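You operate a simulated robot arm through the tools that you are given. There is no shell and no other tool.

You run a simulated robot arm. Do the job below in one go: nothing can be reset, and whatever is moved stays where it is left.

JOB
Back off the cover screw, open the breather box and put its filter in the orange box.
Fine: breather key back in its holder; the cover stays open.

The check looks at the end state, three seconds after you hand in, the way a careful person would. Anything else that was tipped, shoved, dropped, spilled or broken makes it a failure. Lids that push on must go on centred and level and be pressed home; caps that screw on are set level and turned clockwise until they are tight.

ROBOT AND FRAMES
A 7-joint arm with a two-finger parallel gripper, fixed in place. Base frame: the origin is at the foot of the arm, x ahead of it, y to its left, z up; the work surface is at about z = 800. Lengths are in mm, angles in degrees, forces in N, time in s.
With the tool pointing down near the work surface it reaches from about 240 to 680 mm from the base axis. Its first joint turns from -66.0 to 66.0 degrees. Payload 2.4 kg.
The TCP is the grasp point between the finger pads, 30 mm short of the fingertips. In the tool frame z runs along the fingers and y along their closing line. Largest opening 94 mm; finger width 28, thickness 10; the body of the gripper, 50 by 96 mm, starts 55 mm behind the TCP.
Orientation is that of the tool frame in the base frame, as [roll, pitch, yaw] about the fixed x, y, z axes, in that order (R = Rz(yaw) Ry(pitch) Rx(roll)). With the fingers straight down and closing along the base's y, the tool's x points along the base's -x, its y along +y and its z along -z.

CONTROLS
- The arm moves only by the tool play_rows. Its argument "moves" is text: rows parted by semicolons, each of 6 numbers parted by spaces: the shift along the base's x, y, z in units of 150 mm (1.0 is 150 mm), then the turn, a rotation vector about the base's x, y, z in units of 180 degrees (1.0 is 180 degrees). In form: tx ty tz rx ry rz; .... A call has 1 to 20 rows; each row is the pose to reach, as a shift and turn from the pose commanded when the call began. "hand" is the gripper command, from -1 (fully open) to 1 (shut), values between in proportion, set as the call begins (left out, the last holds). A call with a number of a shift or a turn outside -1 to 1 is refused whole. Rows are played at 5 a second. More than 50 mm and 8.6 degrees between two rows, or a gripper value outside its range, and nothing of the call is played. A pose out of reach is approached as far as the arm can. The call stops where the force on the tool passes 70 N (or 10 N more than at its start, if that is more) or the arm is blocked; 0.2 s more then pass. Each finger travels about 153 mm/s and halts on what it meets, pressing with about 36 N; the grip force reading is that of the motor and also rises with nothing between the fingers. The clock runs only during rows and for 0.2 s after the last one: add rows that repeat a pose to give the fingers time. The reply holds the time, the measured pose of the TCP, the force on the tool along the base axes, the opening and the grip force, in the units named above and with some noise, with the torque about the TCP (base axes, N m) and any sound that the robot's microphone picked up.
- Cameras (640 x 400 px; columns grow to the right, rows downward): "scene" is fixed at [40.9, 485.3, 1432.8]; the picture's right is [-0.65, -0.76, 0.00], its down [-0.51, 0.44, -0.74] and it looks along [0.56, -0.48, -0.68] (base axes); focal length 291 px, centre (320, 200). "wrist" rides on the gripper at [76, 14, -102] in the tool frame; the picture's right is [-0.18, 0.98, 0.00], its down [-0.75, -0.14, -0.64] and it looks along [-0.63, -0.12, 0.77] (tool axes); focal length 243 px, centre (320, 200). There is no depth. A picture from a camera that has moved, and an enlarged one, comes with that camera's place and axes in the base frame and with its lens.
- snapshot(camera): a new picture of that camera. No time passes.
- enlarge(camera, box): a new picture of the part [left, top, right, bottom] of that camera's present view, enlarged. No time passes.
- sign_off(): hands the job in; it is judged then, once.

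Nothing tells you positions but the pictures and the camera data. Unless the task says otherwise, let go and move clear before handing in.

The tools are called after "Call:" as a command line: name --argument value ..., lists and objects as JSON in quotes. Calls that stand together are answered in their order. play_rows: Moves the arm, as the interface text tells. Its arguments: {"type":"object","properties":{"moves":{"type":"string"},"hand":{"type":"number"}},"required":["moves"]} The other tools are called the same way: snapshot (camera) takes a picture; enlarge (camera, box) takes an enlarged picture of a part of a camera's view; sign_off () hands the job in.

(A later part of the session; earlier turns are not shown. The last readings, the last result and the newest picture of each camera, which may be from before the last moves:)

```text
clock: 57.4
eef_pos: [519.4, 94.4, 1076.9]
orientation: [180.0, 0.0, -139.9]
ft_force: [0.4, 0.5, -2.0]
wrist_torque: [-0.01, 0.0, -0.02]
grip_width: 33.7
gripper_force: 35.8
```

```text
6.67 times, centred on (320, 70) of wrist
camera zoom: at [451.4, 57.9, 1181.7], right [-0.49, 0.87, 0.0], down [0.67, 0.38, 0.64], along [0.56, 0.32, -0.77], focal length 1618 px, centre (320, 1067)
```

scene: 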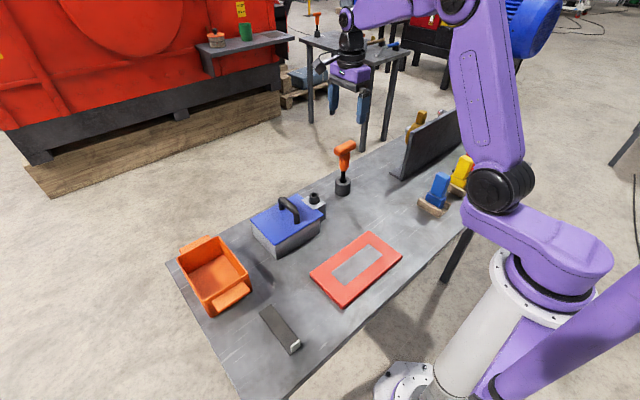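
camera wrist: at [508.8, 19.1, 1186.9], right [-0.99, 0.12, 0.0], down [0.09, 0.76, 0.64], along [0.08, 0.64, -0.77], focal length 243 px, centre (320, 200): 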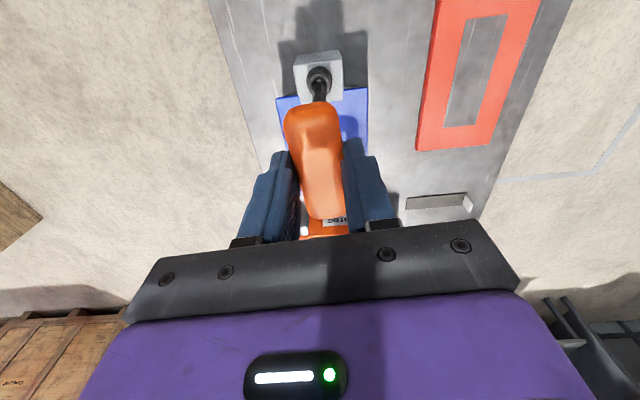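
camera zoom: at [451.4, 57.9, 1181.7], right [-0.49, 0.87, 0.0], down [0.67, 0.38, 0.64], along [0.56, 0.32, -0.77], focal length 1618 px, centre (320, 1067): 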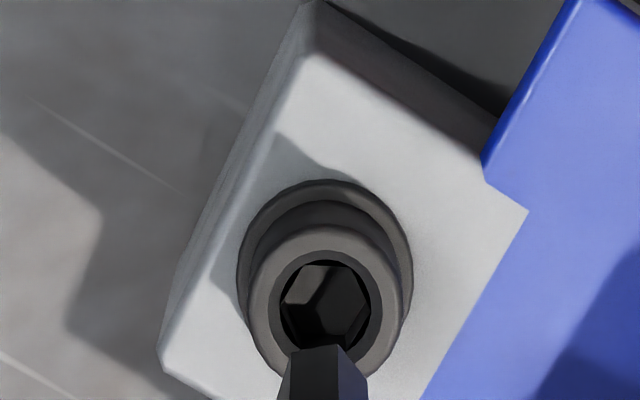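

The hex recess is about 8 mm deep and the key fits with play; comparing all looks, the screw turned freely by about 150° and then came against a hard stop, and my clockwise probe brought it back ~33°. I'll re-align the key (−10°), insert it again and turn counter-clockwise back to the stop.

Call:
play_rows --moves "-0.0007 0.004 0 0 0 -0.03;-0.0007 0.004 0 0 0 -0.06;-0.0007 0.004 -0.08 0 0 -0.06;-0.0007 0.004 -0.15 0 0 -0.06;-0.0007 0.004 -0.2 0 0 -0.06;-0.0007 0.004 -0.2 0 0 -0.06" --hand 1

Call:
enlarge --camera "wrist" --box '[306, 72, 336, 100]'

Call:
enlarge --camera "scene" --box '[308, 188, 324, 204]'

```text
clock: 58.8
eef_pos: [520.2, 96.2, 1048.7]
orientation: [180.0, 0.0, -150.7]
ft_force: [0.3, -0.2, -1.3]
wrist_torque: [0.01, 0.01, -0.01]
grip_width: 33.5
gripper_force: 35.9
```

```text
14.29 times, centred on (321, 86) of wrist
camera zoom: at [445.1, 72.1, 1152.2], right [-0.32, 0.95, 0.0], down [0.73, 0.25, 0.64], along [0.61, 0.21, -0.77], focal length 3466 px, centre (306, 1829)
```

zoom: 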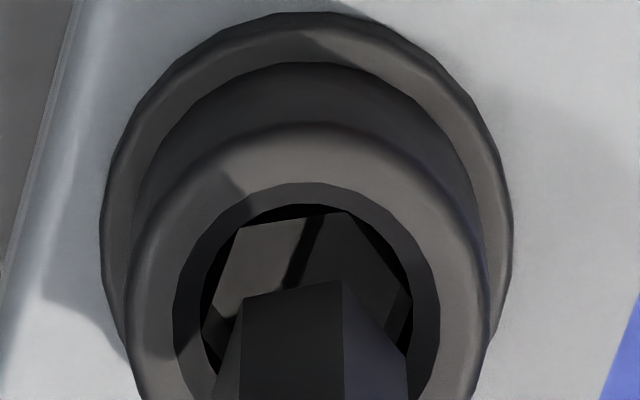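

```text
16.00 times, centred on (316, 196) of scene
camera zoom: at [41.0, 485.3, 1432.8], right [-0.65, -0.76, 0.0], down [-0.51, 0.44, -0.74], along [0.56, -0.48, -0.68], focal length 4652 px, centre (384, 264)
```

zoom: 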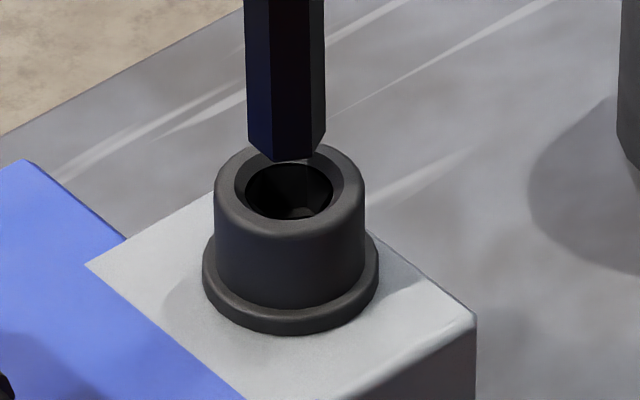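

Flats are aligned within 2° and centring is good. Lowering the key into the socket to the floor.

Call:
play_rows --moves "-0.0014 -0.0023 -0.03 0 0 0;-0.0014 -0.0023 -0.07 0 0 0;-0.0014 -0.0023 -0.11 0 0 0;-0.0014 -0.0023 -0.14 0 0 0;-0.0014 -0.0023 -0.14 0 0 0" --hand 1

Call:
enlarge --camera "scene" --box '[300, 170, 332, 205]'

```text
clock: 60.0
eef_pos: [520.3, 97.0, 1028.0]
orientation: [180.0, 0.0, -150.6]
ft_force: [-0.9, -0.6, 1.7]
wrist_torque: [-0.01, 0.09, 0.04]
grip_width: 33.7
gripper_force: 36.3
```

```text
11.43 times, centred on (316, 188) of scene
camera zoom: at [40.9, 485.3, 1432.8], right [-0.65, -0.76, 0.0], down [-0.51, 0.44, -0.74], along [0.56, -0.48, -0.68], focal length 3323 px, centre (366, 343)
```

zoom: 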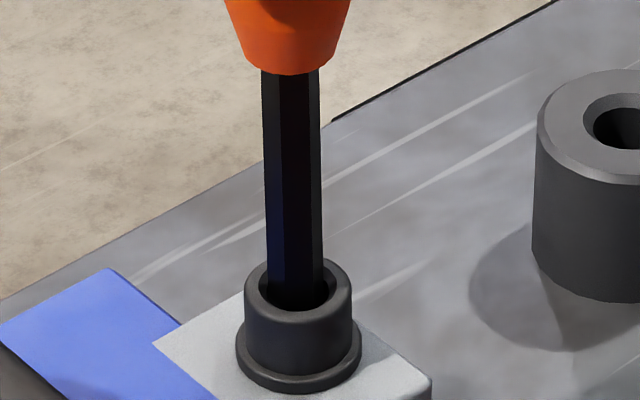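

Inserted to the floor. Turning counter-clockwise in stages and reading the torque.

Call:
play_rows --moves "0 0 -0.004 0 0 0.025;0 0 -0.007 0 0 0.05;0 0 -0.007 0 0 0.075;0 0 -0.007 0 0 0.1;0 0 -0.007 0 0 0.1" --hand 1

Call:
play_rows --moves "0 0 0 0 0 0.025;0 0 0 0 0 0.05;0 0 0 0 0 0.075;0 0 0 0 0 0.1;0 0 0 0 0 0.1" --hand 1

```text
clock: 61.2
eef_pos: [519.7, 95.5, 1026.8]
orientation: [-179.9, 0.3, -132.6]
ft_force: [-0.8, 0.3, 22.8]
wrist_torque: [0.12, -0.03, 0.01]
grip_width: 34.1
gripper_force: 35.3
```

```text
clock: 62.4
eef_pos: [519.8, 95.0, 1026.0]
orientation: [180.0, 0.0, -114.7]
ft_force: [0.4, 2.8, 13.2]
wrist_torque: [0.18, -0.11, -0.99]
grip_width: 33.9
gripper_force: 35.9
```

Torque is −1 N·m at yaw 245° with the bar flush. Another small step to see whether it keeps turning.

Call:
play_rows --moves "0 0 0 0 0 0.015;0 0 0 0 0 0.03;0 0 0 0 0 0.045;0 0 0 0 0 0.045" --hand 1

Call:
enlarge --camera "scene" --box '[300, 170, 332, 205]'

Call:
enlarge --camera "wrist" --box '[220, 40, 420, 250]'

```text
clock: 63.4
eef_pos: [519.1, 96.3, 1025.5]
orientation: [179.8, -0.1, -106.6]
ft_force: [-2.0, -0.8, 0.8]
wrist_torque: [-0.27, 0.18, -1.36]
grip_width: 37.4
gripper_force: 36.0
```

```text
11.43 times, centred on (316, 188) of scene
camera zoom: at [40.9, 485.3, 1432.8], right [-0.65, -0.76, 0.0], down [-0.51, 0.44, -0.74], along [0.56, -0.48, -0.68], focal length 3323 px, centre (366, 343)
```

zoom: 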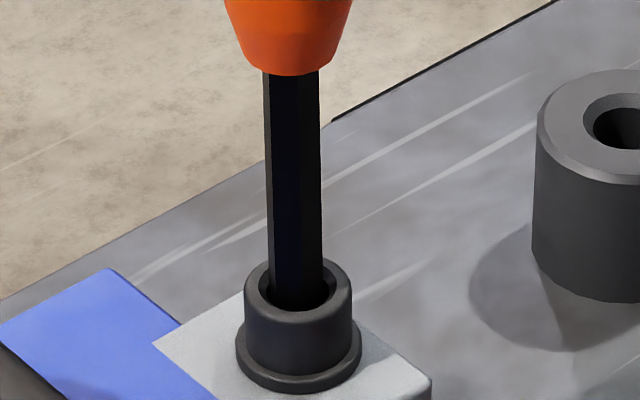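

```text
1.90 times, centred on (320, 145) of wrist
camera zoom: at [483.3, 27.3, 1129.1], right [-0.89, 0.46, 0.0], down [0.35, 0.68, 0.64], along [0.29, 0.57, -0.77], focal length 462 px, centre (320, 305)
```

zoom: 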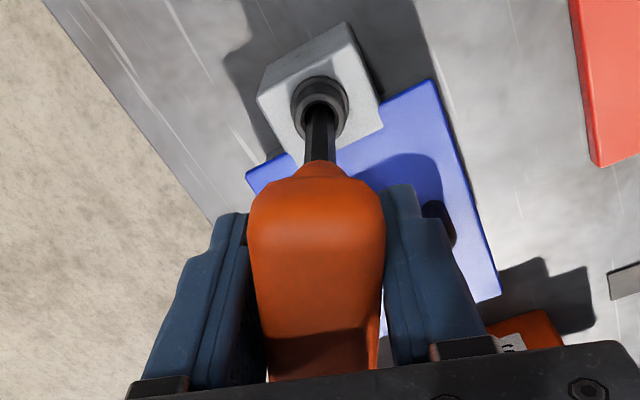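

Resistance appears again at nearly the same angle (~245°) with free motion the other way, so the screw is backed off against its end stop. I'll relieve the twist and lift the key out gently.

Call:
play_rows --moves "0 0 0 0 0 -0.025;0 0 0 0 0 -0.055;0 0 0.015 0 0 -0.055;0 0 0.04 0 0 -0.055;0 0 0.07 0 0 -0.055;0 0 0.1 0 0 -0.055;0 0 0.1 0 0 -0.055" --hand 1

Call:
enlarge --camera "scene" --box '[300, 165, 332, 205]'

```text
clock: 65.0
eef_pos: [520.2, 95.1, 1040.5]
orientation: [-180.0, 0.0, -116.5]
ft_force: [-0.9, -0.2, -1.4]
wrist_torque: [0.03, 0.01, 0.01]
grip_width: 34.1
gripper_force: 36.0
```

```text
10.00 times, centred on (316, 185) of scene
camera zoom: at [41.0, 485.3, 1432.8], right [-0.65, -0.76, 0.0], down [-0.51, 0.44, -0.74], along [0.56, -0.48, -0.68], focal length 2907 px, centre (360, 350)
```

zoom: 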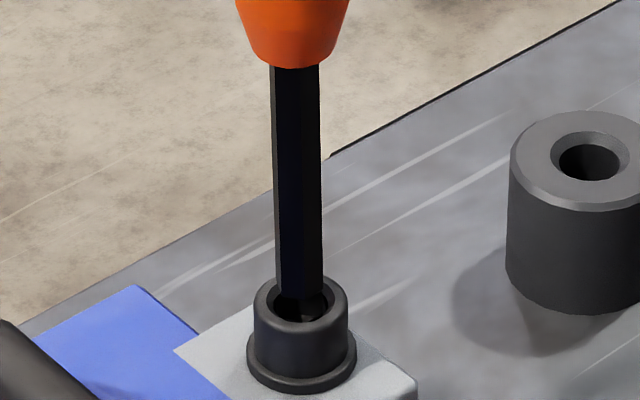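

Came out cleanly. I'll raise further and check the socket orientation once more.

Call:
play_rows --moves "0 0 0.08 0 0 0;0 0 0.16 0 0 0;0 0 0.25 0 0 0;0 0 0.25 0 0 0" --hand 1

Call:
enlarge --camera "wrist" --box '[306, 72, 336, 100]'

Call:
enlarge --camera "scene" --box '[308, 188, 324, 204]'

```text
clock: 66.0
eef_pos: [518.8, 95.4, 1078.4]
orientation: [180.0, 0.0, -116.6]
ft_force: [-0.7, 0.2, -1.4]
wrist_torque: [0.03, 0.0, -0.02]
grip_width: 33.8
gripper_force: 36.5
```

```text
14.29 times, centred on (321, 86) of wrist
camera zoom: at [471.5, 35.0, 1182.5], right [-0.8, 0.6, 0.0], down [0.46, 0.61, 0.64], along [0.39, 0.51, -0.77], focal length 3466 px, centre (306, 1829)
```

zoom: 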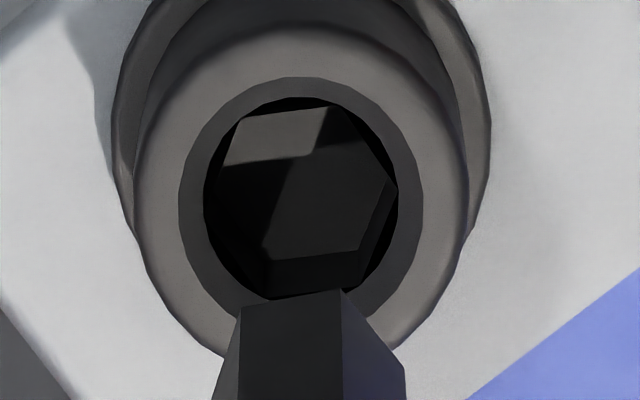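

```text
16.00 times, centred on (316, 196) of scene
camera zoom: at [40.9, 485.3, 1432.8], right [-0.65, -0.76, 0.0], down [-0.51, 0.44, -0.74], along [0.56, -0.48, -0.68], focal length 4652 px, centre (384, 264)
```

zoom: 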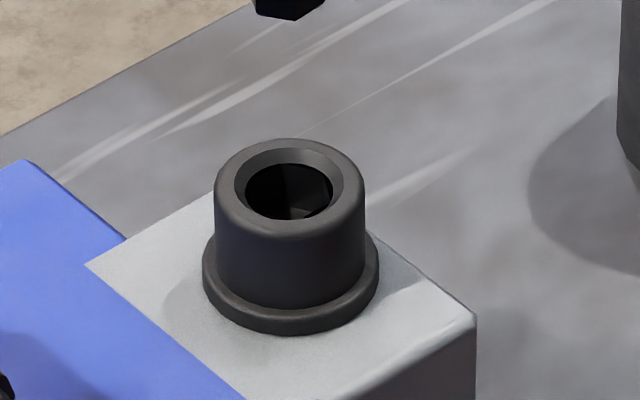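

The socket is back at the end-stop orientation (same as the earlier look), confirming the screw follows the key and is fully backed off. Now I'll carry the key back over its holder at about (551,-49).

Call:
play_rows --moves "0 0 0.1 0 0 0;0.02 -0.06 0.16 0 0 0.02;0.05 -0.2 0.16 0 0 0.045;0.08 -0.36 0.16 0 0 0.07;0.11 -0.52 0.16 0 0 0.095;0.14 -0.68 0.16 0 0 0.12;0.17 -0.84 0.16 0 0 0.14;0.2 -0.955 0.16 0 0 0.148;0.2 -0.955 0.16 0 0 0.148" --hand 1

Call:
enlarge --camera "scene" --box '[315, 130, 375, 205]'

Call:
enlarge --camera "wrist" --box '[290, 40, 350, 110]'

```text
clock: 68.0
eef_pos: [549.5, -46.5, 1102.0]
orientation: [179.9, -0.1, -89.8]
ft_force: [-0.7, -0.9, -1.6]
wrist_torque: [0.01, 0.03, -0.03]
grip_width: 33.9
gripper_force: 36.1
```

```text
5.33 times, centred on (345, 168) of scene
camera zoom: at [41.0, 485.3, 1432.8], right [-0.65, -0.76, 0.0], down [-0.51, 0.44, -0.74], along [0.56, -0.48, -0.68], focal length 1550 px, centre (187, 373)
```

zoom: 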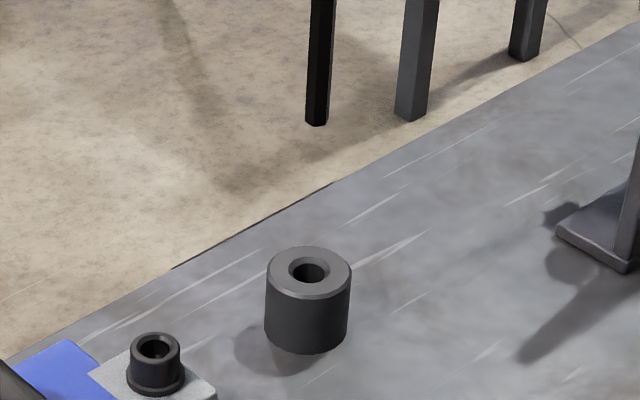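

```text
5.71 times, centred on (320, 75) of wrist
camera zoom: at [533.8, -122.4, 1205.7], right [-0.98, 0.18, 0.0], down [0.14, 0.75, 0.64], along [0.12, 0.63, -0.77], focal length 1386 px, centre (320, 914)
```

zoom: 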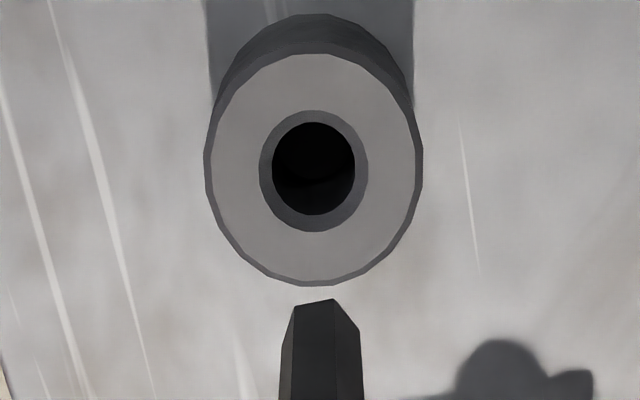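

The holder's hole is at about (549,-49,840). I'll correct by (+1.8,−2.8) mm and descend until the tip is about 15 mm above it, then re-check.

Call:
play_rows --moves "0.012 -0.0187 -0.1 0 0 0;0.012 -0.0187 -0.25 0 0 0;0.012 -0.0187 -0.4 0 0 0;0.012 -0.0187 -0.53 0 0 0;0.012 -0.0187 -0.6 0 0 0;0.012 -0.0187 -0.6 0 0 0" --hand 1

Call:
enlarge --camera "scene" --box '[325, 165, 361, 205]'

Call:
enlarge --camera "wrist" --box '[295, 55, 345, 115]'

```text
clock: 69.4
eef_pos: [551.5, -49.9, 1012.2]
orientation: [179.9, 0.0, -89.7]
ft_force: [-0.1, 0.1, -2.1]
wrist_torque: [-0.02, 0.0, -0.03]
grip_width: 33.6
gripper_force: 35.7
```

```text
10.00 times, centred on (343, 185) of scene
camera zoom: at [41.0, 485.3, 1432.8], right [-0.65, -0.76, 0.0], down [-0.51, 0.44, -0.74], along [0.56, -0.48, -0.68], focal length 2907 px, centre (90, 350)
```

zoom: 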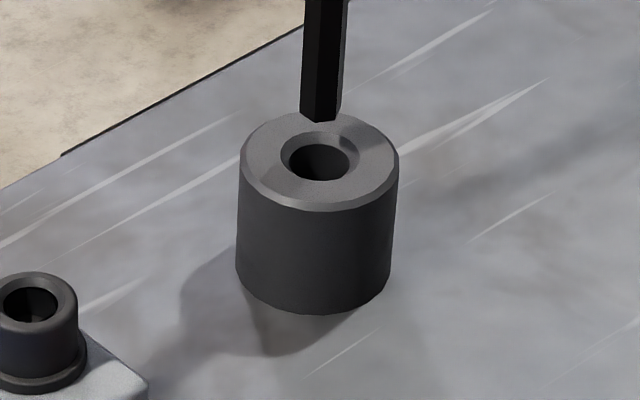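

```text
6.67 times, centred on (320, 85) of wrist
camera zoom: at [535.7, -125.3, 1115.4], right [-0.98, 0.18, 0.0], down [0.14, 0.75, 0.64], along [0.12, 0.63, -0.77], focal length 1618 px, centre (320, 967)
```

zoom: 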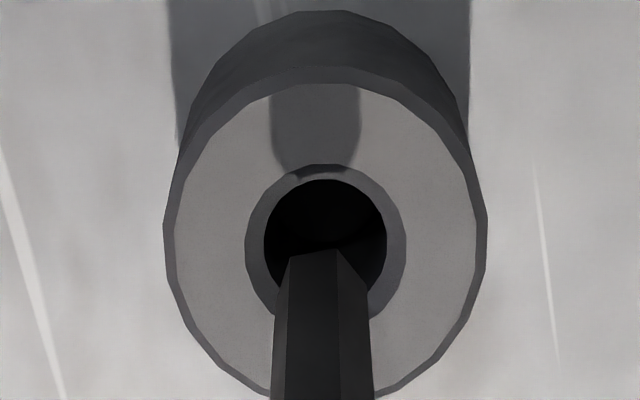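

Alignment is within a millimetre of the 20 mm hole. Small correction in x, then lower 25 mm to bring the tip into the hole.

Call:
play_rows --moves "-0.0053 -0.002 -0.04 0 0 0;-0.0053 -0.002 -0.08 0 0 0;-0.0053 -0.002 -0.12 0 0 0;-0.0053 -0.002 -0.16 0 0 0;-0.0053 -0.002 -0.16 0 0 0" --hand 1

Call:
enlarge --camera "scene" --box '[325, 165, 361, 205]'

Call:
enlarge --camera "wrist" --box '[295, 55, 345, 115]'

```text
clock: 70.6
eef_pos: [551.6, -50.0, 988.3]
orientation: [180.0, 0.0, -89.8]
ft_force: [0.1, 0.0, -1.2]
wrist_torque: [-0.03, -0.02, 0.01]
grip_width: 33.8
gripper_force: 36.1
```

```text
10.00 times, centred on (343, 185) of scene
camera zoom: at [41.0, 485.3, 1432.8], right [-0.65, -0.76, 0.0], down [-0.51, 0.44, -0.74], along [0.56, -0.48, -0.68], focal length 2907 px, centre (90, 350)
```

zoom: 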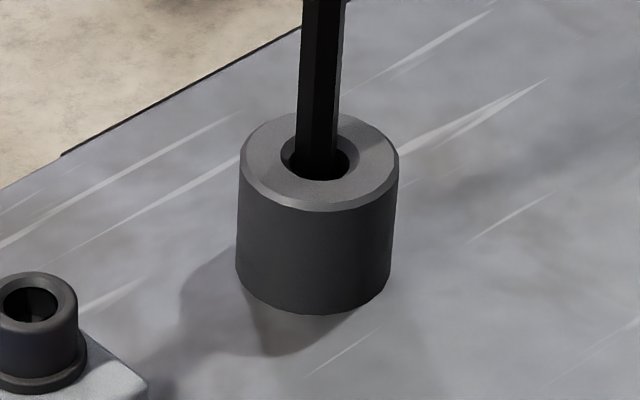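

```text
6.67 times, centred on (320, 85) of wrist
camera zoom: at [536.3, -125.0, 1091.7], right [-0.98, 0.18, 0.0], down [0.14, 0.75, 0.64], along [0.12, 0.63, -0.77], focal length 1618 px, centre (320, 967)
```

zoom: 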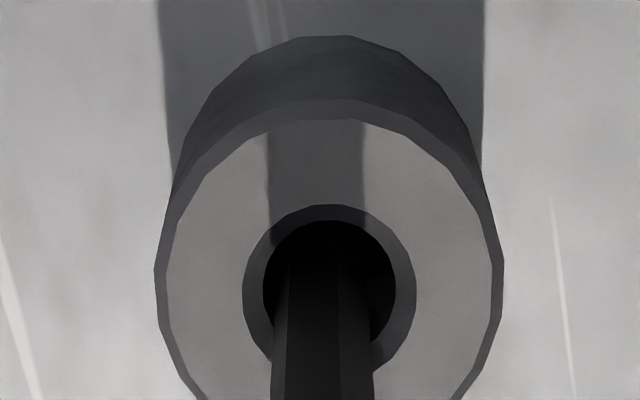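

The shaft is in the holder's hole. Another 1 mm correction and down until it touches bottom.

Call:
play_rows --moves "-0.0067 -0.0027 -0.03 0 0 0;-0.0067 -0.0027 -0.06 0 0 0;-0.0067 -0.0027 -0.09 0 0 0;-0.0067 -0.0027 -0.12 0 0 0;-0.0067 -0.0027 -0.14 0 0 0;-0.0067 -0.0027 -0.14 0 0 0" --hand 1

Call:
enlarge --camera "scene" --box '[315, 130, 375, 205]'

Call:
enlarge --camera "wrist" --box '[295, 55, 345, 115]'

```text
clock: 72.0
eef_pos: [549.1, -50.7, 968.4]
orientation: [180.0, 0.0, -89.9]
ft_force: [-0.3, 0.4, -1.2]
wrist_torque: [0.03, 0.01, 0.0]
grip_width: 33.8
gripper_force: 36.0
```

```text
5.33 times, centred on (345, 168) of scene
camera zoom: at [41.0, 485.3, 1432.8], right [-0.65, -0.76, 0.0], down [-0.51, 0.44, -0.74], along [0.56, -0.48, -0.68], focal length 1550 px, centre (187, 373)
```

zoom: 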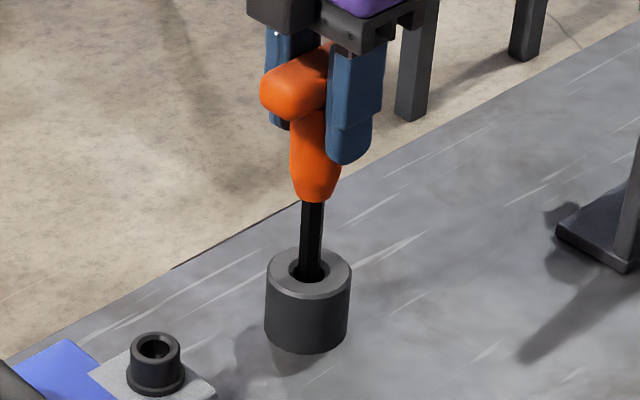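

```text
6.67 times, centred on (320, 85) of wrist
camera zoom: at [535.0, -125.8, 1071.0], right [-0.98, 0.18, 0.0], down [0.14, 0.75, 0.64], along [0.12, 0.63, -0.77], focal length 1618 px, centre (320, 967)
```

zoom: 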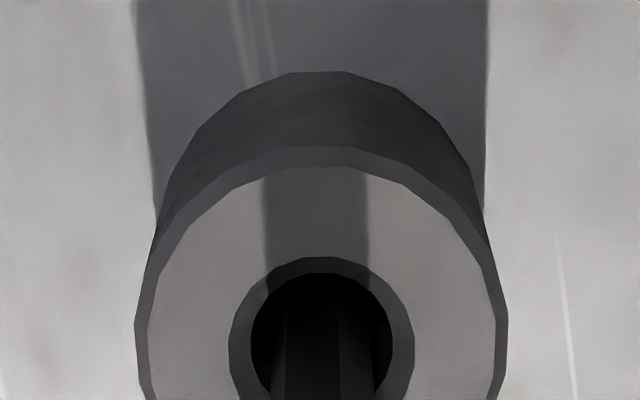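

About 12 mm to go compared with the original pose. Continuing down gently.

Call:
play_rows --moves "0 0 -0.02 0 0 0;0 0 -0.04 0 0 0;0 0 -0.06 0 0 0;0 0 -0.075 0 0 0;0 0 -0.085 0 0 0;0 0 -0.085 0 0 0" --hand 1

Call:
enlarge --camera "scene" --box '[315, 130, 375, 205]'

```text
clock: 73.4
eef_pos: [550.0, -50.9, 955.1]
orientation: [180.0, 0.0, -89.8]
ft_force: [-0.7, -0.4, -1.4]
wrist_torque: [-0.01, -0.02, 0.0]
grip_width: 33.7
gripper_force: 35.6
```

```text
5.33 times, centred on (345, 168) of scene
camera zoom: at [41.0, 485.3, 1432.8], right [-0.65, -0.76, 0.0], down [-0.51, 0.44, -0.74], along [0.56, -0.48, -0.68], focal length 1550 px, centre (187, 373)
```

zoom: 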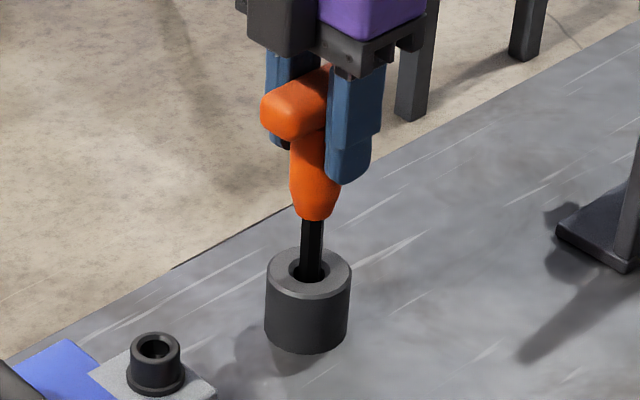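

It's at about its original height with no contact force yet; easing down a bit more until it touches.

Call:
play_rows --moves "0 0 -0.007 0 0 0;0 0 -0.014 0 0 0;0 0 -0.02 0 0 0;0 0 -0.02 0 0 0" --hand 1

```text
clock: 74.4
eef_pos: [550.9, -50.5, 953.4]
orientation: [-179.8, 0.0, -89.8]
ft_force: [-1.1, -1.0, 22.7]
wrist_torque: [0.01, 0.14, 0.03]
grip_width: 34.0
gripper_force: 36.0
```

Bottom contact reached. I'll relieve the press slightly and open the gripper to release the key.

Call:
play_rows --moves "0 0 0.008 0 0 0;0 0 0.008 0 0 0" --hand 1

Call:
play_rows --moves "0 0 0 0 0 0;0 0 0 0 0 0;0 0 0 0 0 0" --hand 0

Call:
enlarge --camera "scene" --box '[315, 130, 375, 205]'

Call:
snapshot --camera "wrist"

```text
clock: 75.0
eef_pos: [550.0, -50.7, 953.2]
orientation: [180.0, 0.0, -89.8]
ft_force: [1.9, 0.3, 12.1]
wrist_torque: [0.06, -0.31, -0.01]
grip_width: 33.7
gripper_force: 35.6
```

```text
clock: 75.8
eef_pos: [549.3, -51.8, 953.4]
orientation: [179.9, 0.1, -89.9]
ft_force: [-0.3, 0.0, 0.5]
wrist_torque: [0.02, 0.02, 0.0]
grip_width: 46.8
gripper_force: 0.0
```

```text
5.33 times, centred on (345, 168) of scene
camera zoom: at [40.9, 485.3, 1432.8], right [-0.65, -0.76, 0.0], down [-0.51, 0.44, -0.74], along [0.56, -0.48, -0.68], focal length 1550 px, centre (187, 373)
```

zoom: 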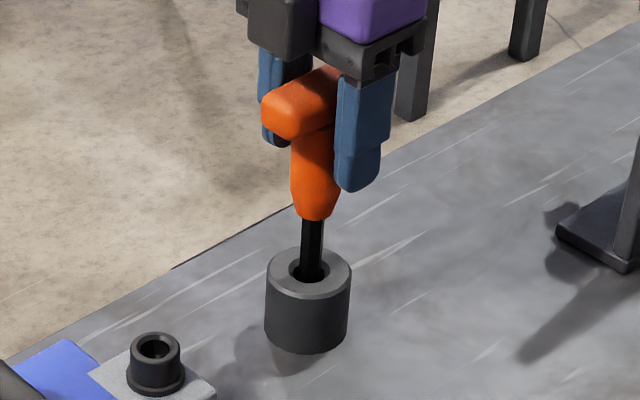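

```text
taken
camera wrist: at [533.9, -126.2, 1056.5], right [-0.98, 0.18, 0.0], down [0.14, 0.75, 0.64], along [0.12, 0.63, -0.77], focal length 243 px, centre (320, 200)
```

wrist: 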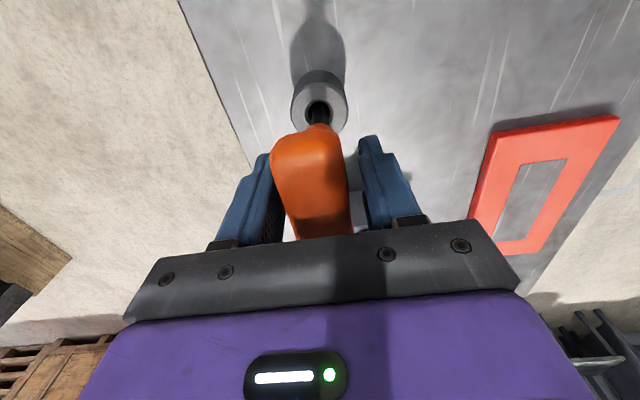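

The key stands in its holder. Fully opening and rising straight up clear of it.

Call:
play_rows --moves "0 0 0 0 0 0;0 0 0 0 0 0;0 0 0.15 0 0 0;0 0 0.35 0 0 0;0 0 0.6 0 0 0;0 0 0.85 0 0 0;0 0 1 0 0 0;0 0 1 0 0 0" --hand -1

Call:
snapshot --camera "scene"

Call:
enlarge --camera "scene" --box '[315, 130, 375, 205]'

```text
clock: 77.6
eef_pos: [549.4, -50.9, 1104.8]
orientation: [-180.0, 0.0, -89.8]
ft_force: [0.2, -0.2, -0.4]
wrist_torque: [-0.02, -0.02, 0.03]
grip_width: 94.0
gripper_force: 0.0
```

```text
taken
```

scene: 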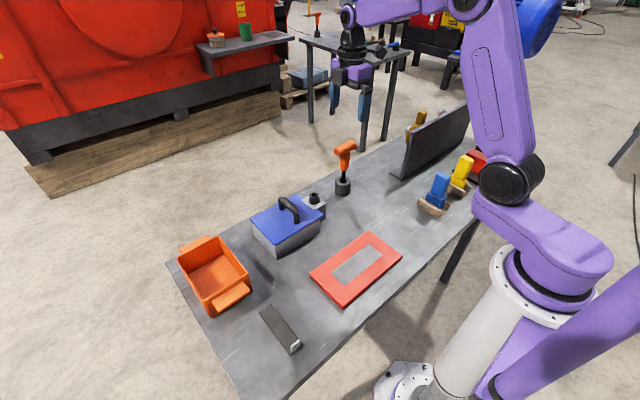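

```text
5.33 times, centred on (345, 168) of scene
camera zoom: at [40.9, 485.3, 1432.8], right [-0.65, -0.76, 0.0], down [-0.51, 0.44, -0.74], along [0.56, -0.48, -0.68], focal length 1550 px, centre (187, 373)
```

zoom: 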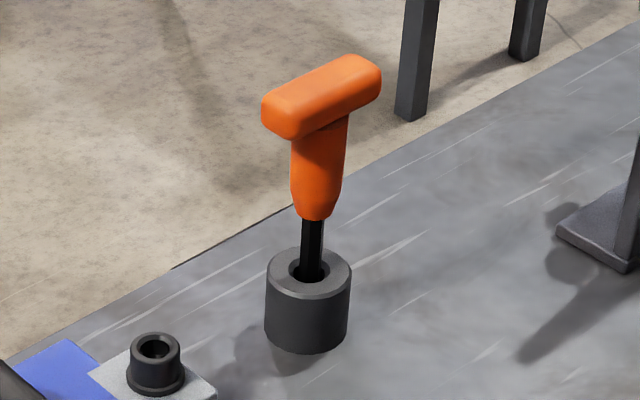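

The key is back exactly as it was. Now I'll move over the cover handle (bar along x near y≈188), turning the gripper back so it closes along y.

Call:
play_rows --moves "-0.016 0.08 0 0 0 -0.042;-0.033 0.16 0 0 0 -0.084;-0.05 0.24 0 0 0 -0.126;-0.066 0.32 0 0 0 -0.168;-0.083 0.4 0 0 0 -0.21;-0.1 0.48 0 0 0 -0.252;-0.116 0.56 0 0 0 -0.294;-0.133 0.64 0 0 0 -0.336;-0.15 0.72 0 0 0 -0.378;-0.166 0.8 0 0 0 -0.42;-0.183 0.88 0 0 0 -0.46;-0.2 0.96 0 0 0 -0.5;-0.2 0.96 0 0 0 -0.5" --hand -1

Call:
play_rows --moves "0 0.2 0 0 0 0;0 0.4 0 0 0 0;0 0.58 0 0 0 0;0 0.62 0 0 0 0;0 0.62 0 0 0 0" --hand -1

Call:
snapshot --camera "wrist"

Call:
enlarge --camera "wrist" --box '[240, 20, 420, 170]'

```text
clock: 80.4
eef_pos: [520.2, 91.7, 1103.5]
orientation: [-179.9, 0.0, 180.0]
ft_force: [0.6, 0.6, -0.2]
wrist_torque: [0.0, 0.02, -0.01]
grip_width: 93.7
gripper_force: 0.0
```

```text
clock: 81.6
eef_pos: [519.0, 185.3, 1103.1]
orientation: [179.8, 0.0, -179.8]
ft_force: [-0.5, 0.5, -0.1]
wrist_torque: [0.01, 0.0, -0.03]
grip_width: 94.2
gripper_force: 0.0
```

```text
taken
camera wrist: at [441.5, 201.3, 1206.0], right [0.18, 0.98, 0.0], down [0.75, -0.14, 0.64], along [0.63, -0.12, -0.77], focal length 243 px, centre (320, 200)
```

wrist: 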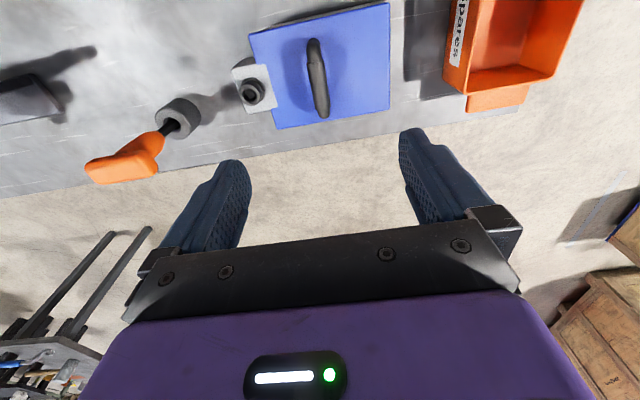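

```text
2.67 times, centred on (330, 95) of wrist
camera zoom: at [441.5, 201.3, 1206.0], right [0.18, 0.98, 0.0], down [0.75, -0.14, 0.64], along [0.63, -0.12, -0.77], focal length 647 px, centre (293, 480)
```

zoom: 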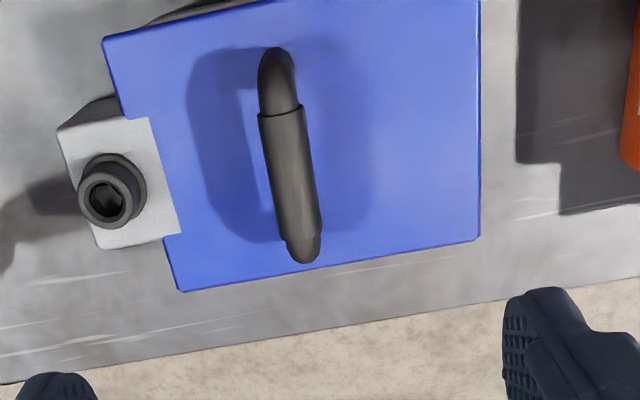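

The handle sleeve is at about x 490–547, y≈187, z≈911. I'll descend over it in two stages.

Call:
play_rows --moves "0 0.006 -0.2 0 0 0;0 0.006 -0.4 0 0 0;0 0.006 -0.6 0 0 0;0 0.006 -0.8 0 0 0;0 0.006 -0.93 0 0 0;0 0.006 -0.93 0 0 0" --hand -1

Call:
snapshot --camera "wrist"

Call:
enlarge --camera "scene" --box '[230, 130, 350, 260]'

```text
clock: 83.0
eef_pos: [518.6, 186.0, 964.3]
orientation: [-179.9, 0.0, -179.8]
ft_force: [-0.1, -0.1, -0.6]
wrist_torque: [0.0, 0.02, 0.03]
grip_width: 94.1
gripper_force: 0.1
```

```text
taken
camera wrist: at [441.6, 201.2, 1066.6], right [0.18, 0.98, 0.0], down [0.75, -0.14, 0.64], along [0.63, -0.12, -0.77], focal length 243 px, centre (320, 200)
```

wrist: 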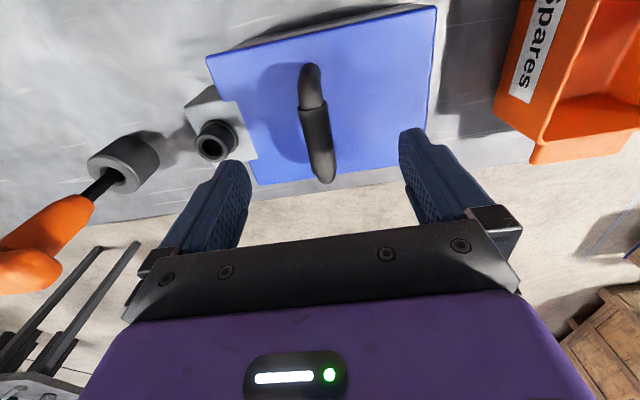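

```text
3.08 times, centred on (290, 195) of scene
camera zoom: at [40.9, 485.3, 1432.8], right [-0.65, -0.76, 0.0], down [-0.51, 0.44, -0.74], along [0.56, -0.48, -0.68], focal length 894 px, centre (412, 215)
```

zoom: 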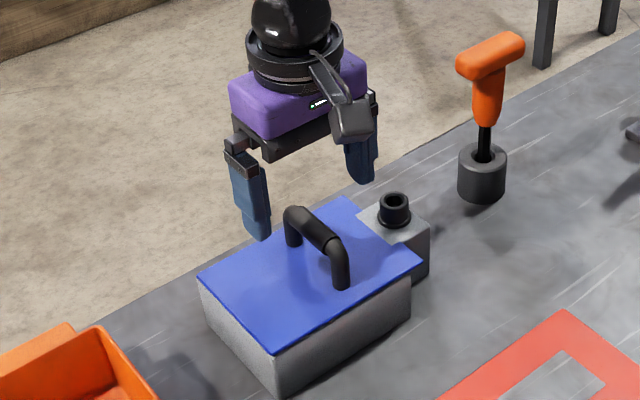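

Clear of the screw. I'll narrow the opening to about 60 mm and descend around the handle.

Call:
play_rows --moves "0 0 0 0 0 0;0 0 -0.12 0 0 0;0 0 -0.24 0 0 0;0 0 -0.33 0 0 0;0 0 -0.367 0 0 0;0 0 -0.367 0 0 0" --hand -0.28

Call:
enlarge --camera "scene" --box '[240, 160, 340, 260]'

Call:
enlarge --camera "wrist" --box '[200, 20, 440, 240]'

```text
clock: 84.4
eef_pos: [519.7, 186.0, 909.2]
orientation: [180.0, 0.0, -179.8]
ft_force: [0.3, -0.1, -0.3]
wrist_torque: [0.02, 0.01, 0.02]
grip_width: 60.3
gripper_force: 0.0
```

```text
4.00 times, centred on (290, 210) of scene
camera zoom: at [40.9, 485.3, 1432.8], right [-0.65, -0.76, 0.0], down [-0.51, 0.44, -0.74], along [0.56, -0.48, -0.68], focal length 1163 px, centre (440, 160)
```

zoom: 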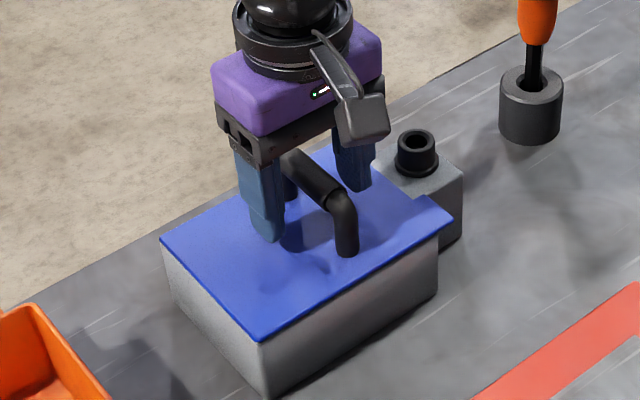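

```text
1.82 times, centred on (320, 130) of wrist
camera zoom: at [442.6, 202.3, 1011.6], right [0.18, 0.98, 0.0], down [0.75, -0.14, 0.64], along [0.63, -0.12, -0.77], focal length 441 px, centre (320, 327)
```

zoom: 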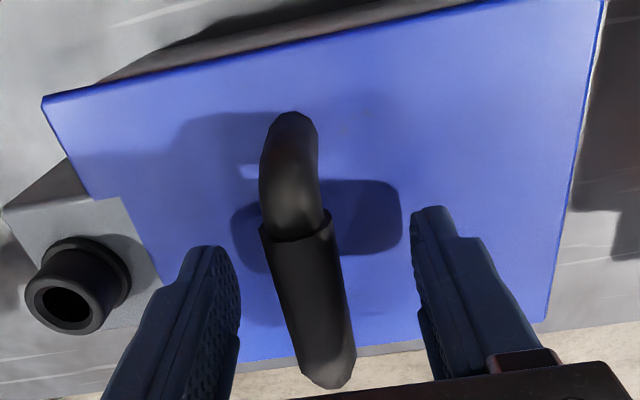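

Fingers straddle the handle. Closing on it.

Call:
play_rows --moves "0 0 0 0 0 0;0 0 0 0 0 0;0 0 0 0 0 0;0 0 0 0 0 0" --hand 1

Call:
play_rows --moves "0 0 0.013 0 0 0;0 0.003 0.027 0 0 0;0 0.005 0.04 0 0 0;0 0.005 0.04 0 0 0" --hand 1

Call:
enlarge --camera "scene" --box '[240, 160, 340, 260]'

```text
clock: 85.4
eef_pos: [520.4, 184.4, 907.6]
orientation: [-179.9, 0.0, 180.0]
ft_force: [-2.5, -16.3, 3.6]
wrist_torque: [-0.15, 0.35, -0.08]
grip_width: 23.6
gripper_force: 45.2
```

```text
clock: 86.4
eef_pos: [519.3, 188.2, 915.9]
orientation: [179.9, 0.1, -179.8]
ft_force: [4.3, -11.1, 2.5]
wrist_torque: [-0.12, -0.05, -0.24]
grip_width: 23.7
gripper_force: 45.1
```

```text
4.00 times, centred on (290, 210) of scene
camera zoom: at [41.0, 485.0, 1432.9], right [-0.65, -0.76, 0.0], down [-0.51, 0.44, -0.74], along [0.56, -0.48, -0.68], focal length 1163 px, centre (440, 160)
```

zoom: 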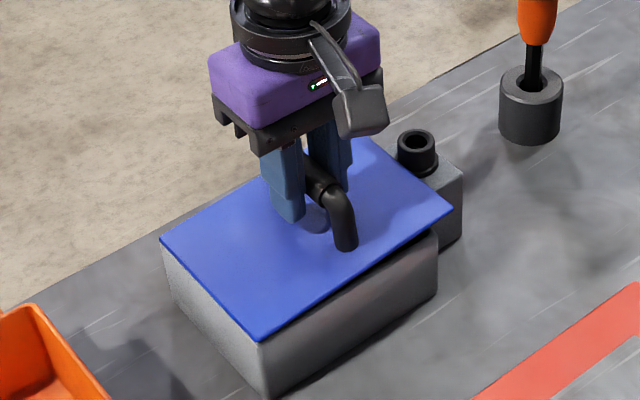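

The cover lifts at the screw side, hinged on the far (+y) side — the screw is released. I'll swing the handle along its arc about the hinge, first to about 30°.

Call:
play_rows --moves "0.01 0.015 0.02 0 0 0;0 0.053 0.0587 0 0 0;0 0.0937 0.1033 0 0 0;0 0.1383 0.144 0 0 0;0 0.1863 0.1813 0 0 0;0 0.2377 0.2133 0 0 0;0 0.2377 0.2133 0 0 0" --hand 1

Call:
enlarge --camera "scene" --box '[230, 130, 350, 260]'

```text
clock: 87.8
eef_pos: [520.2, 212.0, 948.2]
orientation: [-179.4, -0.4, 179.8]
ft_force: [-8.9, -14.8, 15.5]
wrist_torque: [-0.14, 0.09, 0.61]
grip_width: 19.8
gripper_force: 45.3
stopped in row 7: the force on the tool passed its limit at 72 N (the readings are from after the stop); the commanded pose is now the measured one
```

```text
3.08 times, centred on (290, 195) of scene
camera zoom: at [40.4, 484.8, 1433.0], right [-0.65, -0.76, 0.0], down [-0.51, 0.44, -0.74], along [0.56, -0.48, -0.68], focal length 894 px, centre (412, 215)
```

zoom: 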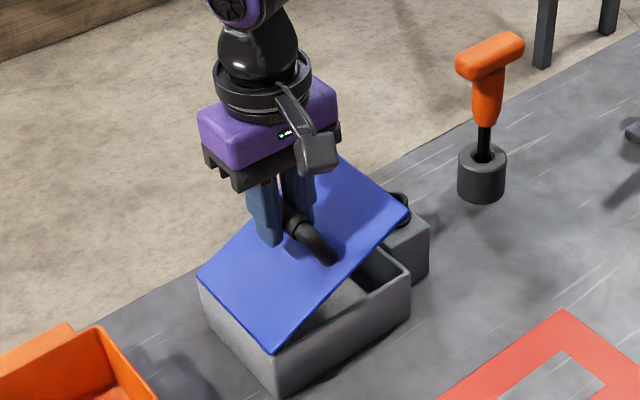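

The cover is up about 28° but the handle follows a slightly tighter arc than I assumed, so force built up. I'll relieve it and continue in small steps along a corrected arc.

Call:
play_rows --moves "0 -0.01 0.01 0 0 0;0 0.015 0.022 0 0 0;0 0.035 0.044 0 0 0;0 0.06 0.06 0 0 0;0 0.085 0.075 0 0 0;0 0.085 0.075 0 0 0" --hand 1

Call:
enlarge --camera "scene" --box '[230, 130, 350, 260]'

Call:
enlarge --camera "wrist" --box '[200, 20, 440, 240]'

```text
clock: 89.2
eef_pos: [521.2, 227.5, 959.2]
orientation: [-179.6, -0.3, 179.8]
ft_force: [-6.1, -17.0, 23.0]
wrist_torque: [-0.29, 0.65, 0.39]
grip_width: 19.6
gripper_force: 44.6
```

```text
3.08 times, centred on (290, 195) of scene
camera zoom: at [40.4, 484.7, 1433.0], right [-0.65, -0.76, 0.0], down [-0.51, 0.44, -0.74], along [0.56, -0.48, -0.68], focal length 894 px, centre (412, 215)
```

zoom: 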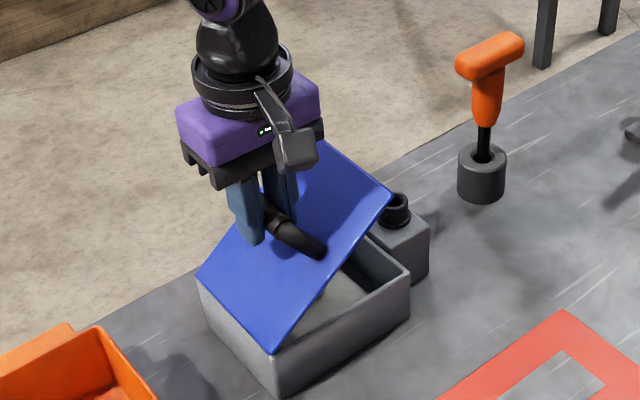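

```text
1.82 times, centred on (320, 130) of wrist
camera zoom: at [444.2, 244.1, 1063.1], right [0.19, 0.98, -0.01], down [0.75, -0.14, 0.64], along [0.63, -0.13, -0.77], focal length 441 px, centre (320, 327)
```

zoom: 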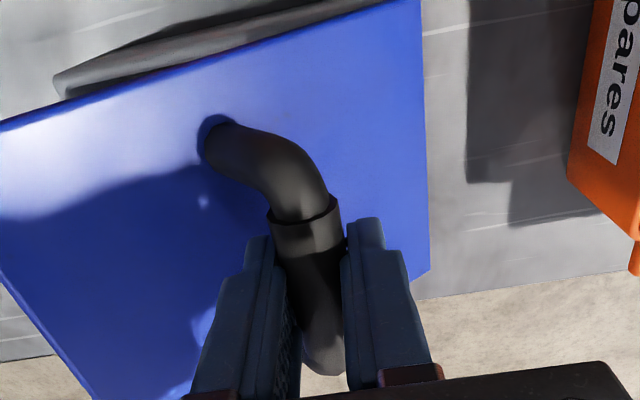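

The cover is at about 40° and moving smoothly; the bar sits ~18 mm below the TCP, which explains the upward friction. Continuing along the refined arc (hinge ≈ (275, 857), radius ≈ 96 mm) to 60°.

Call:
play_rows --moves "0 0.025 0.015 0 0 0;0 0.05 0.028 0 0 0;0 0.101 0.05 0 0 0;0 0.155 0.068 0 0 0;0 0.209 0.08 0 0 0;0 0.209 0.08 0 0 0" --hand 1

Call:
enlarge --camera "scene" --box '[230, 130, 350, 260]'

```text
clock: 90.6
eef_pos: [521.0, 259.4, 970.4]
orientation: [-179.7, -0.2, 179.8]
ft_force: [2.9, -2.8, -2.2]
wrist_torque: [-0.19, -0.44, 0.26]
grip_width: 19.7
gripper_force: 45.1
```

```text
3.08 times, centred on (290, 195) of scene
camera zoom: at [41.0, 485.2, 1432.8], right [-0.65, -0.76, 0.0], down [-0.51, 0.44, -0.74], along [0.56, -0.48, -0.68], focal length 894 px, centre (412, 215)
```

zoom: 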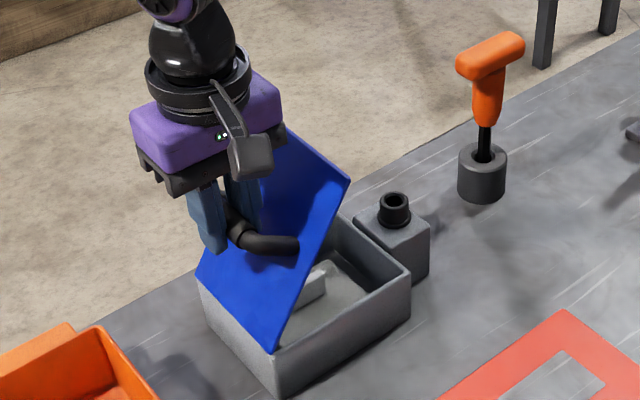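

At 60° with tiny forces; the filter (light grey block) is visible inside. Next I'll swing to about 85°, tilting the gripper a little so its body clears the cover's edge.

Call:
play_rows --moves "0 0.028 0.005 0 0 0;0 0.056 0.009 0 0 0;0 0.12 0.011 -0.022 0 0;0 0.185 0.009 -0.044 0 0;0 0.248 0 -0.067 0 0;0 0.311 -0.014 -0.089 0 0;0 0.311 -0.014 -0.089 0 0" --hand 1

Call:
enlarge --camera "scene" --box '[200, 120, 350, 270]'

```text
clock: 92.2
eef_pos: [520.3, 306.6, 968.8]
orientation: [-163.5, -0.2, 179.7]
ft_force: [-2.9, -2.3, -7.3]
wrist_torque: [-0.07, -0.11, 0.36]
grip_width: 19.4
gripper_force: 45.5
```

```text
2.67 times, centred on (275, 195) of scene
camera zoom: at [40.9, 485.3, 1432.8], right [-0.65, -0.76, 0.0], down [-0.51, 0.44, -0.74], along [0.56, -0.48, -0.68], focal length 775 px, centre (440, 213)
```

zoom: 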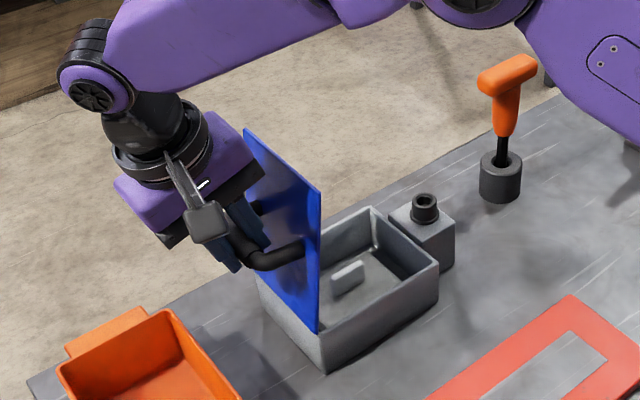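

Cover near vertical. Swinging past vertical toward 100° and watching for the stop.

Call:
play_rows --moves "0 0.03 -0.009 -0.011 0 0;0 0.061 -0.019 -0.022 0 0;0 0.091 -0.031 -0.033 0 0;0 0.121 -0.044 -0.044 0 0;0 0.15 -0.058 -0.055 0 0;0 0.178 -0.073 -0.067 0 0;0 0.178 -0.073 -0.067 0 0" --hand 1

Call:
enlarge --camera "scene" --box '[200, 120, 350, 270]'

```text
clock: 93.8
eef_pos: [522.0, 332.9, 958.0]
orientation: [-151.4, -0.2, 179.6]
ft_force: [-5.7, -8.6, -11.5]
wrist_torque: [-0.11, 0.22, 0.25]
grip_width: 19.5
gripper_force: 45.3
```

```text
2.67 times, centred on (275, 195) of scene
camera zoom: at [40.9, 485.1, 1432.8], right [-0.65, -0.76, 0.0], down [-0.51, 0.44, -0.74], along [0.56, -0.48, -0.68], focal length 775 px, centre (440, 213)
```

zoom: 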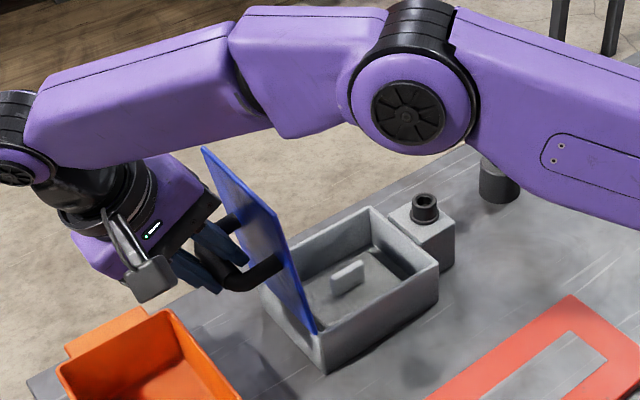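

Cover is past vertical (~100°). A little further to see where its stop is.

Call:
play_rows --moves "0 0.027 -0.017 -0.011 0 0;0 0.054 -0.034 -0.022 0 0;0 0.077 -0.052 -0.033 0 0;0 0.077 -0.052 -0.033 0 0" --hand 1

Call:
enlarge --camera "scene" --box '[200, 120, 350, 270]'

Call:
snapshot --camera "scene"

```text
clock: 94.8
eef_pos: [521.9, 339.7, 953.8]
orientation: [-145.0, 0.0, 179.2]
ft_force: [-13.1, -32.7, 30.5]
wrist_torque: [-0.48, 0.36, 0.87]
grip_width: 19.7
gripper_force: 45.0
```

```text
2.67 times, centred on (275, 195) of scene
camera zoom: at [40.1, 484.0, 1433.3], right [-0.65, -0.76, 0.0], down [-0.51, 0.44, -0.74], along [0.56, -0.48, -0.68], focal length 775 px, centre (440, 213)
```

zoom: 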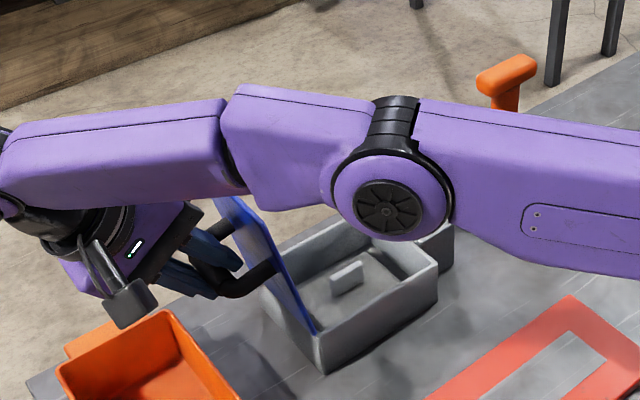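

```text
taken
```

scene: 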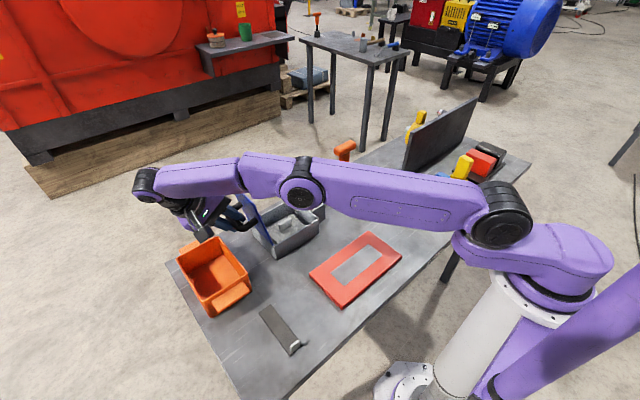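

The force rise shows the cover has reached its stop at about 105°. I'll ease off slightly and open the fingers to let it rest there.

Call:
play_rows --moves "0 -0.02 0.015 0.005 0 0;0 -0.02 0.015 0.005 0 0" --hand 1

Call:
play_rows --moves "0 0 0 0 0 0;0 0 0 0 0 0;0 0 0 0 0 0" --hand 0.1

Call:
enlarge --camera "scene" --box '[200, 150, 320, 270]'

Call:
snapshot --camera "wrist"

```text
clock: 95.4
eef_pos: [521.2, 339.3, 954.4]
orientation: [-146.2, 0.0, 179.5]
ft_force: [1.8, -18.7, 28.5]
wrist_torque: [-0.42, 1.27, -0.09]
grip_width: 19.6
gripper_force: 45.0
```

```text
clock: 96.2
eef_pos: [520.9, 341.0, 952.6]
orientation: [-146.5, 0.0, 179.7]
ft_force: [-0.1, -0.6, 0.1]
wrist_torque: [0.01, -0.01, 0.02]
grip_width: 42.5
gripper_force: 0.1
```

```text
3.33 times, centred on (260, 210) of scene
camera zoom: at [40.9, 485.3, 1432.8], right [-0.65, -0.76, 0.0], down [-0.51, 0.44, -0.74], along [0.56, -0.48, -0.68], focal length 969 px, centre (520, 167)
```

zoom: 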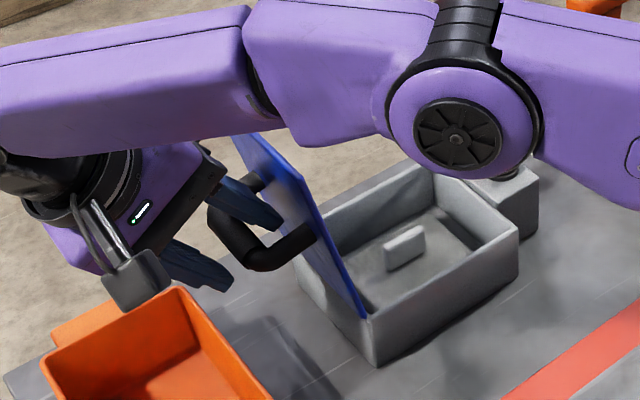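

```text
taken
camera wrist: at [443.8, 411.8, 1029.7], right [0.19, 0.82, -0.54], down [0.76, 0.23, 0.61], along [0.63, -0.53, -0.57], focal length 243 px, centre (320, 200)
```

wrist: 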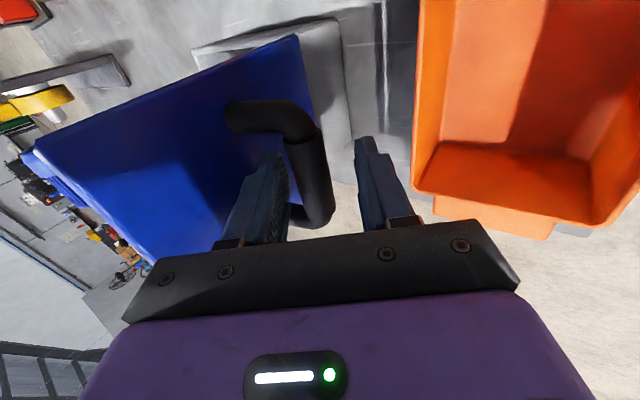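

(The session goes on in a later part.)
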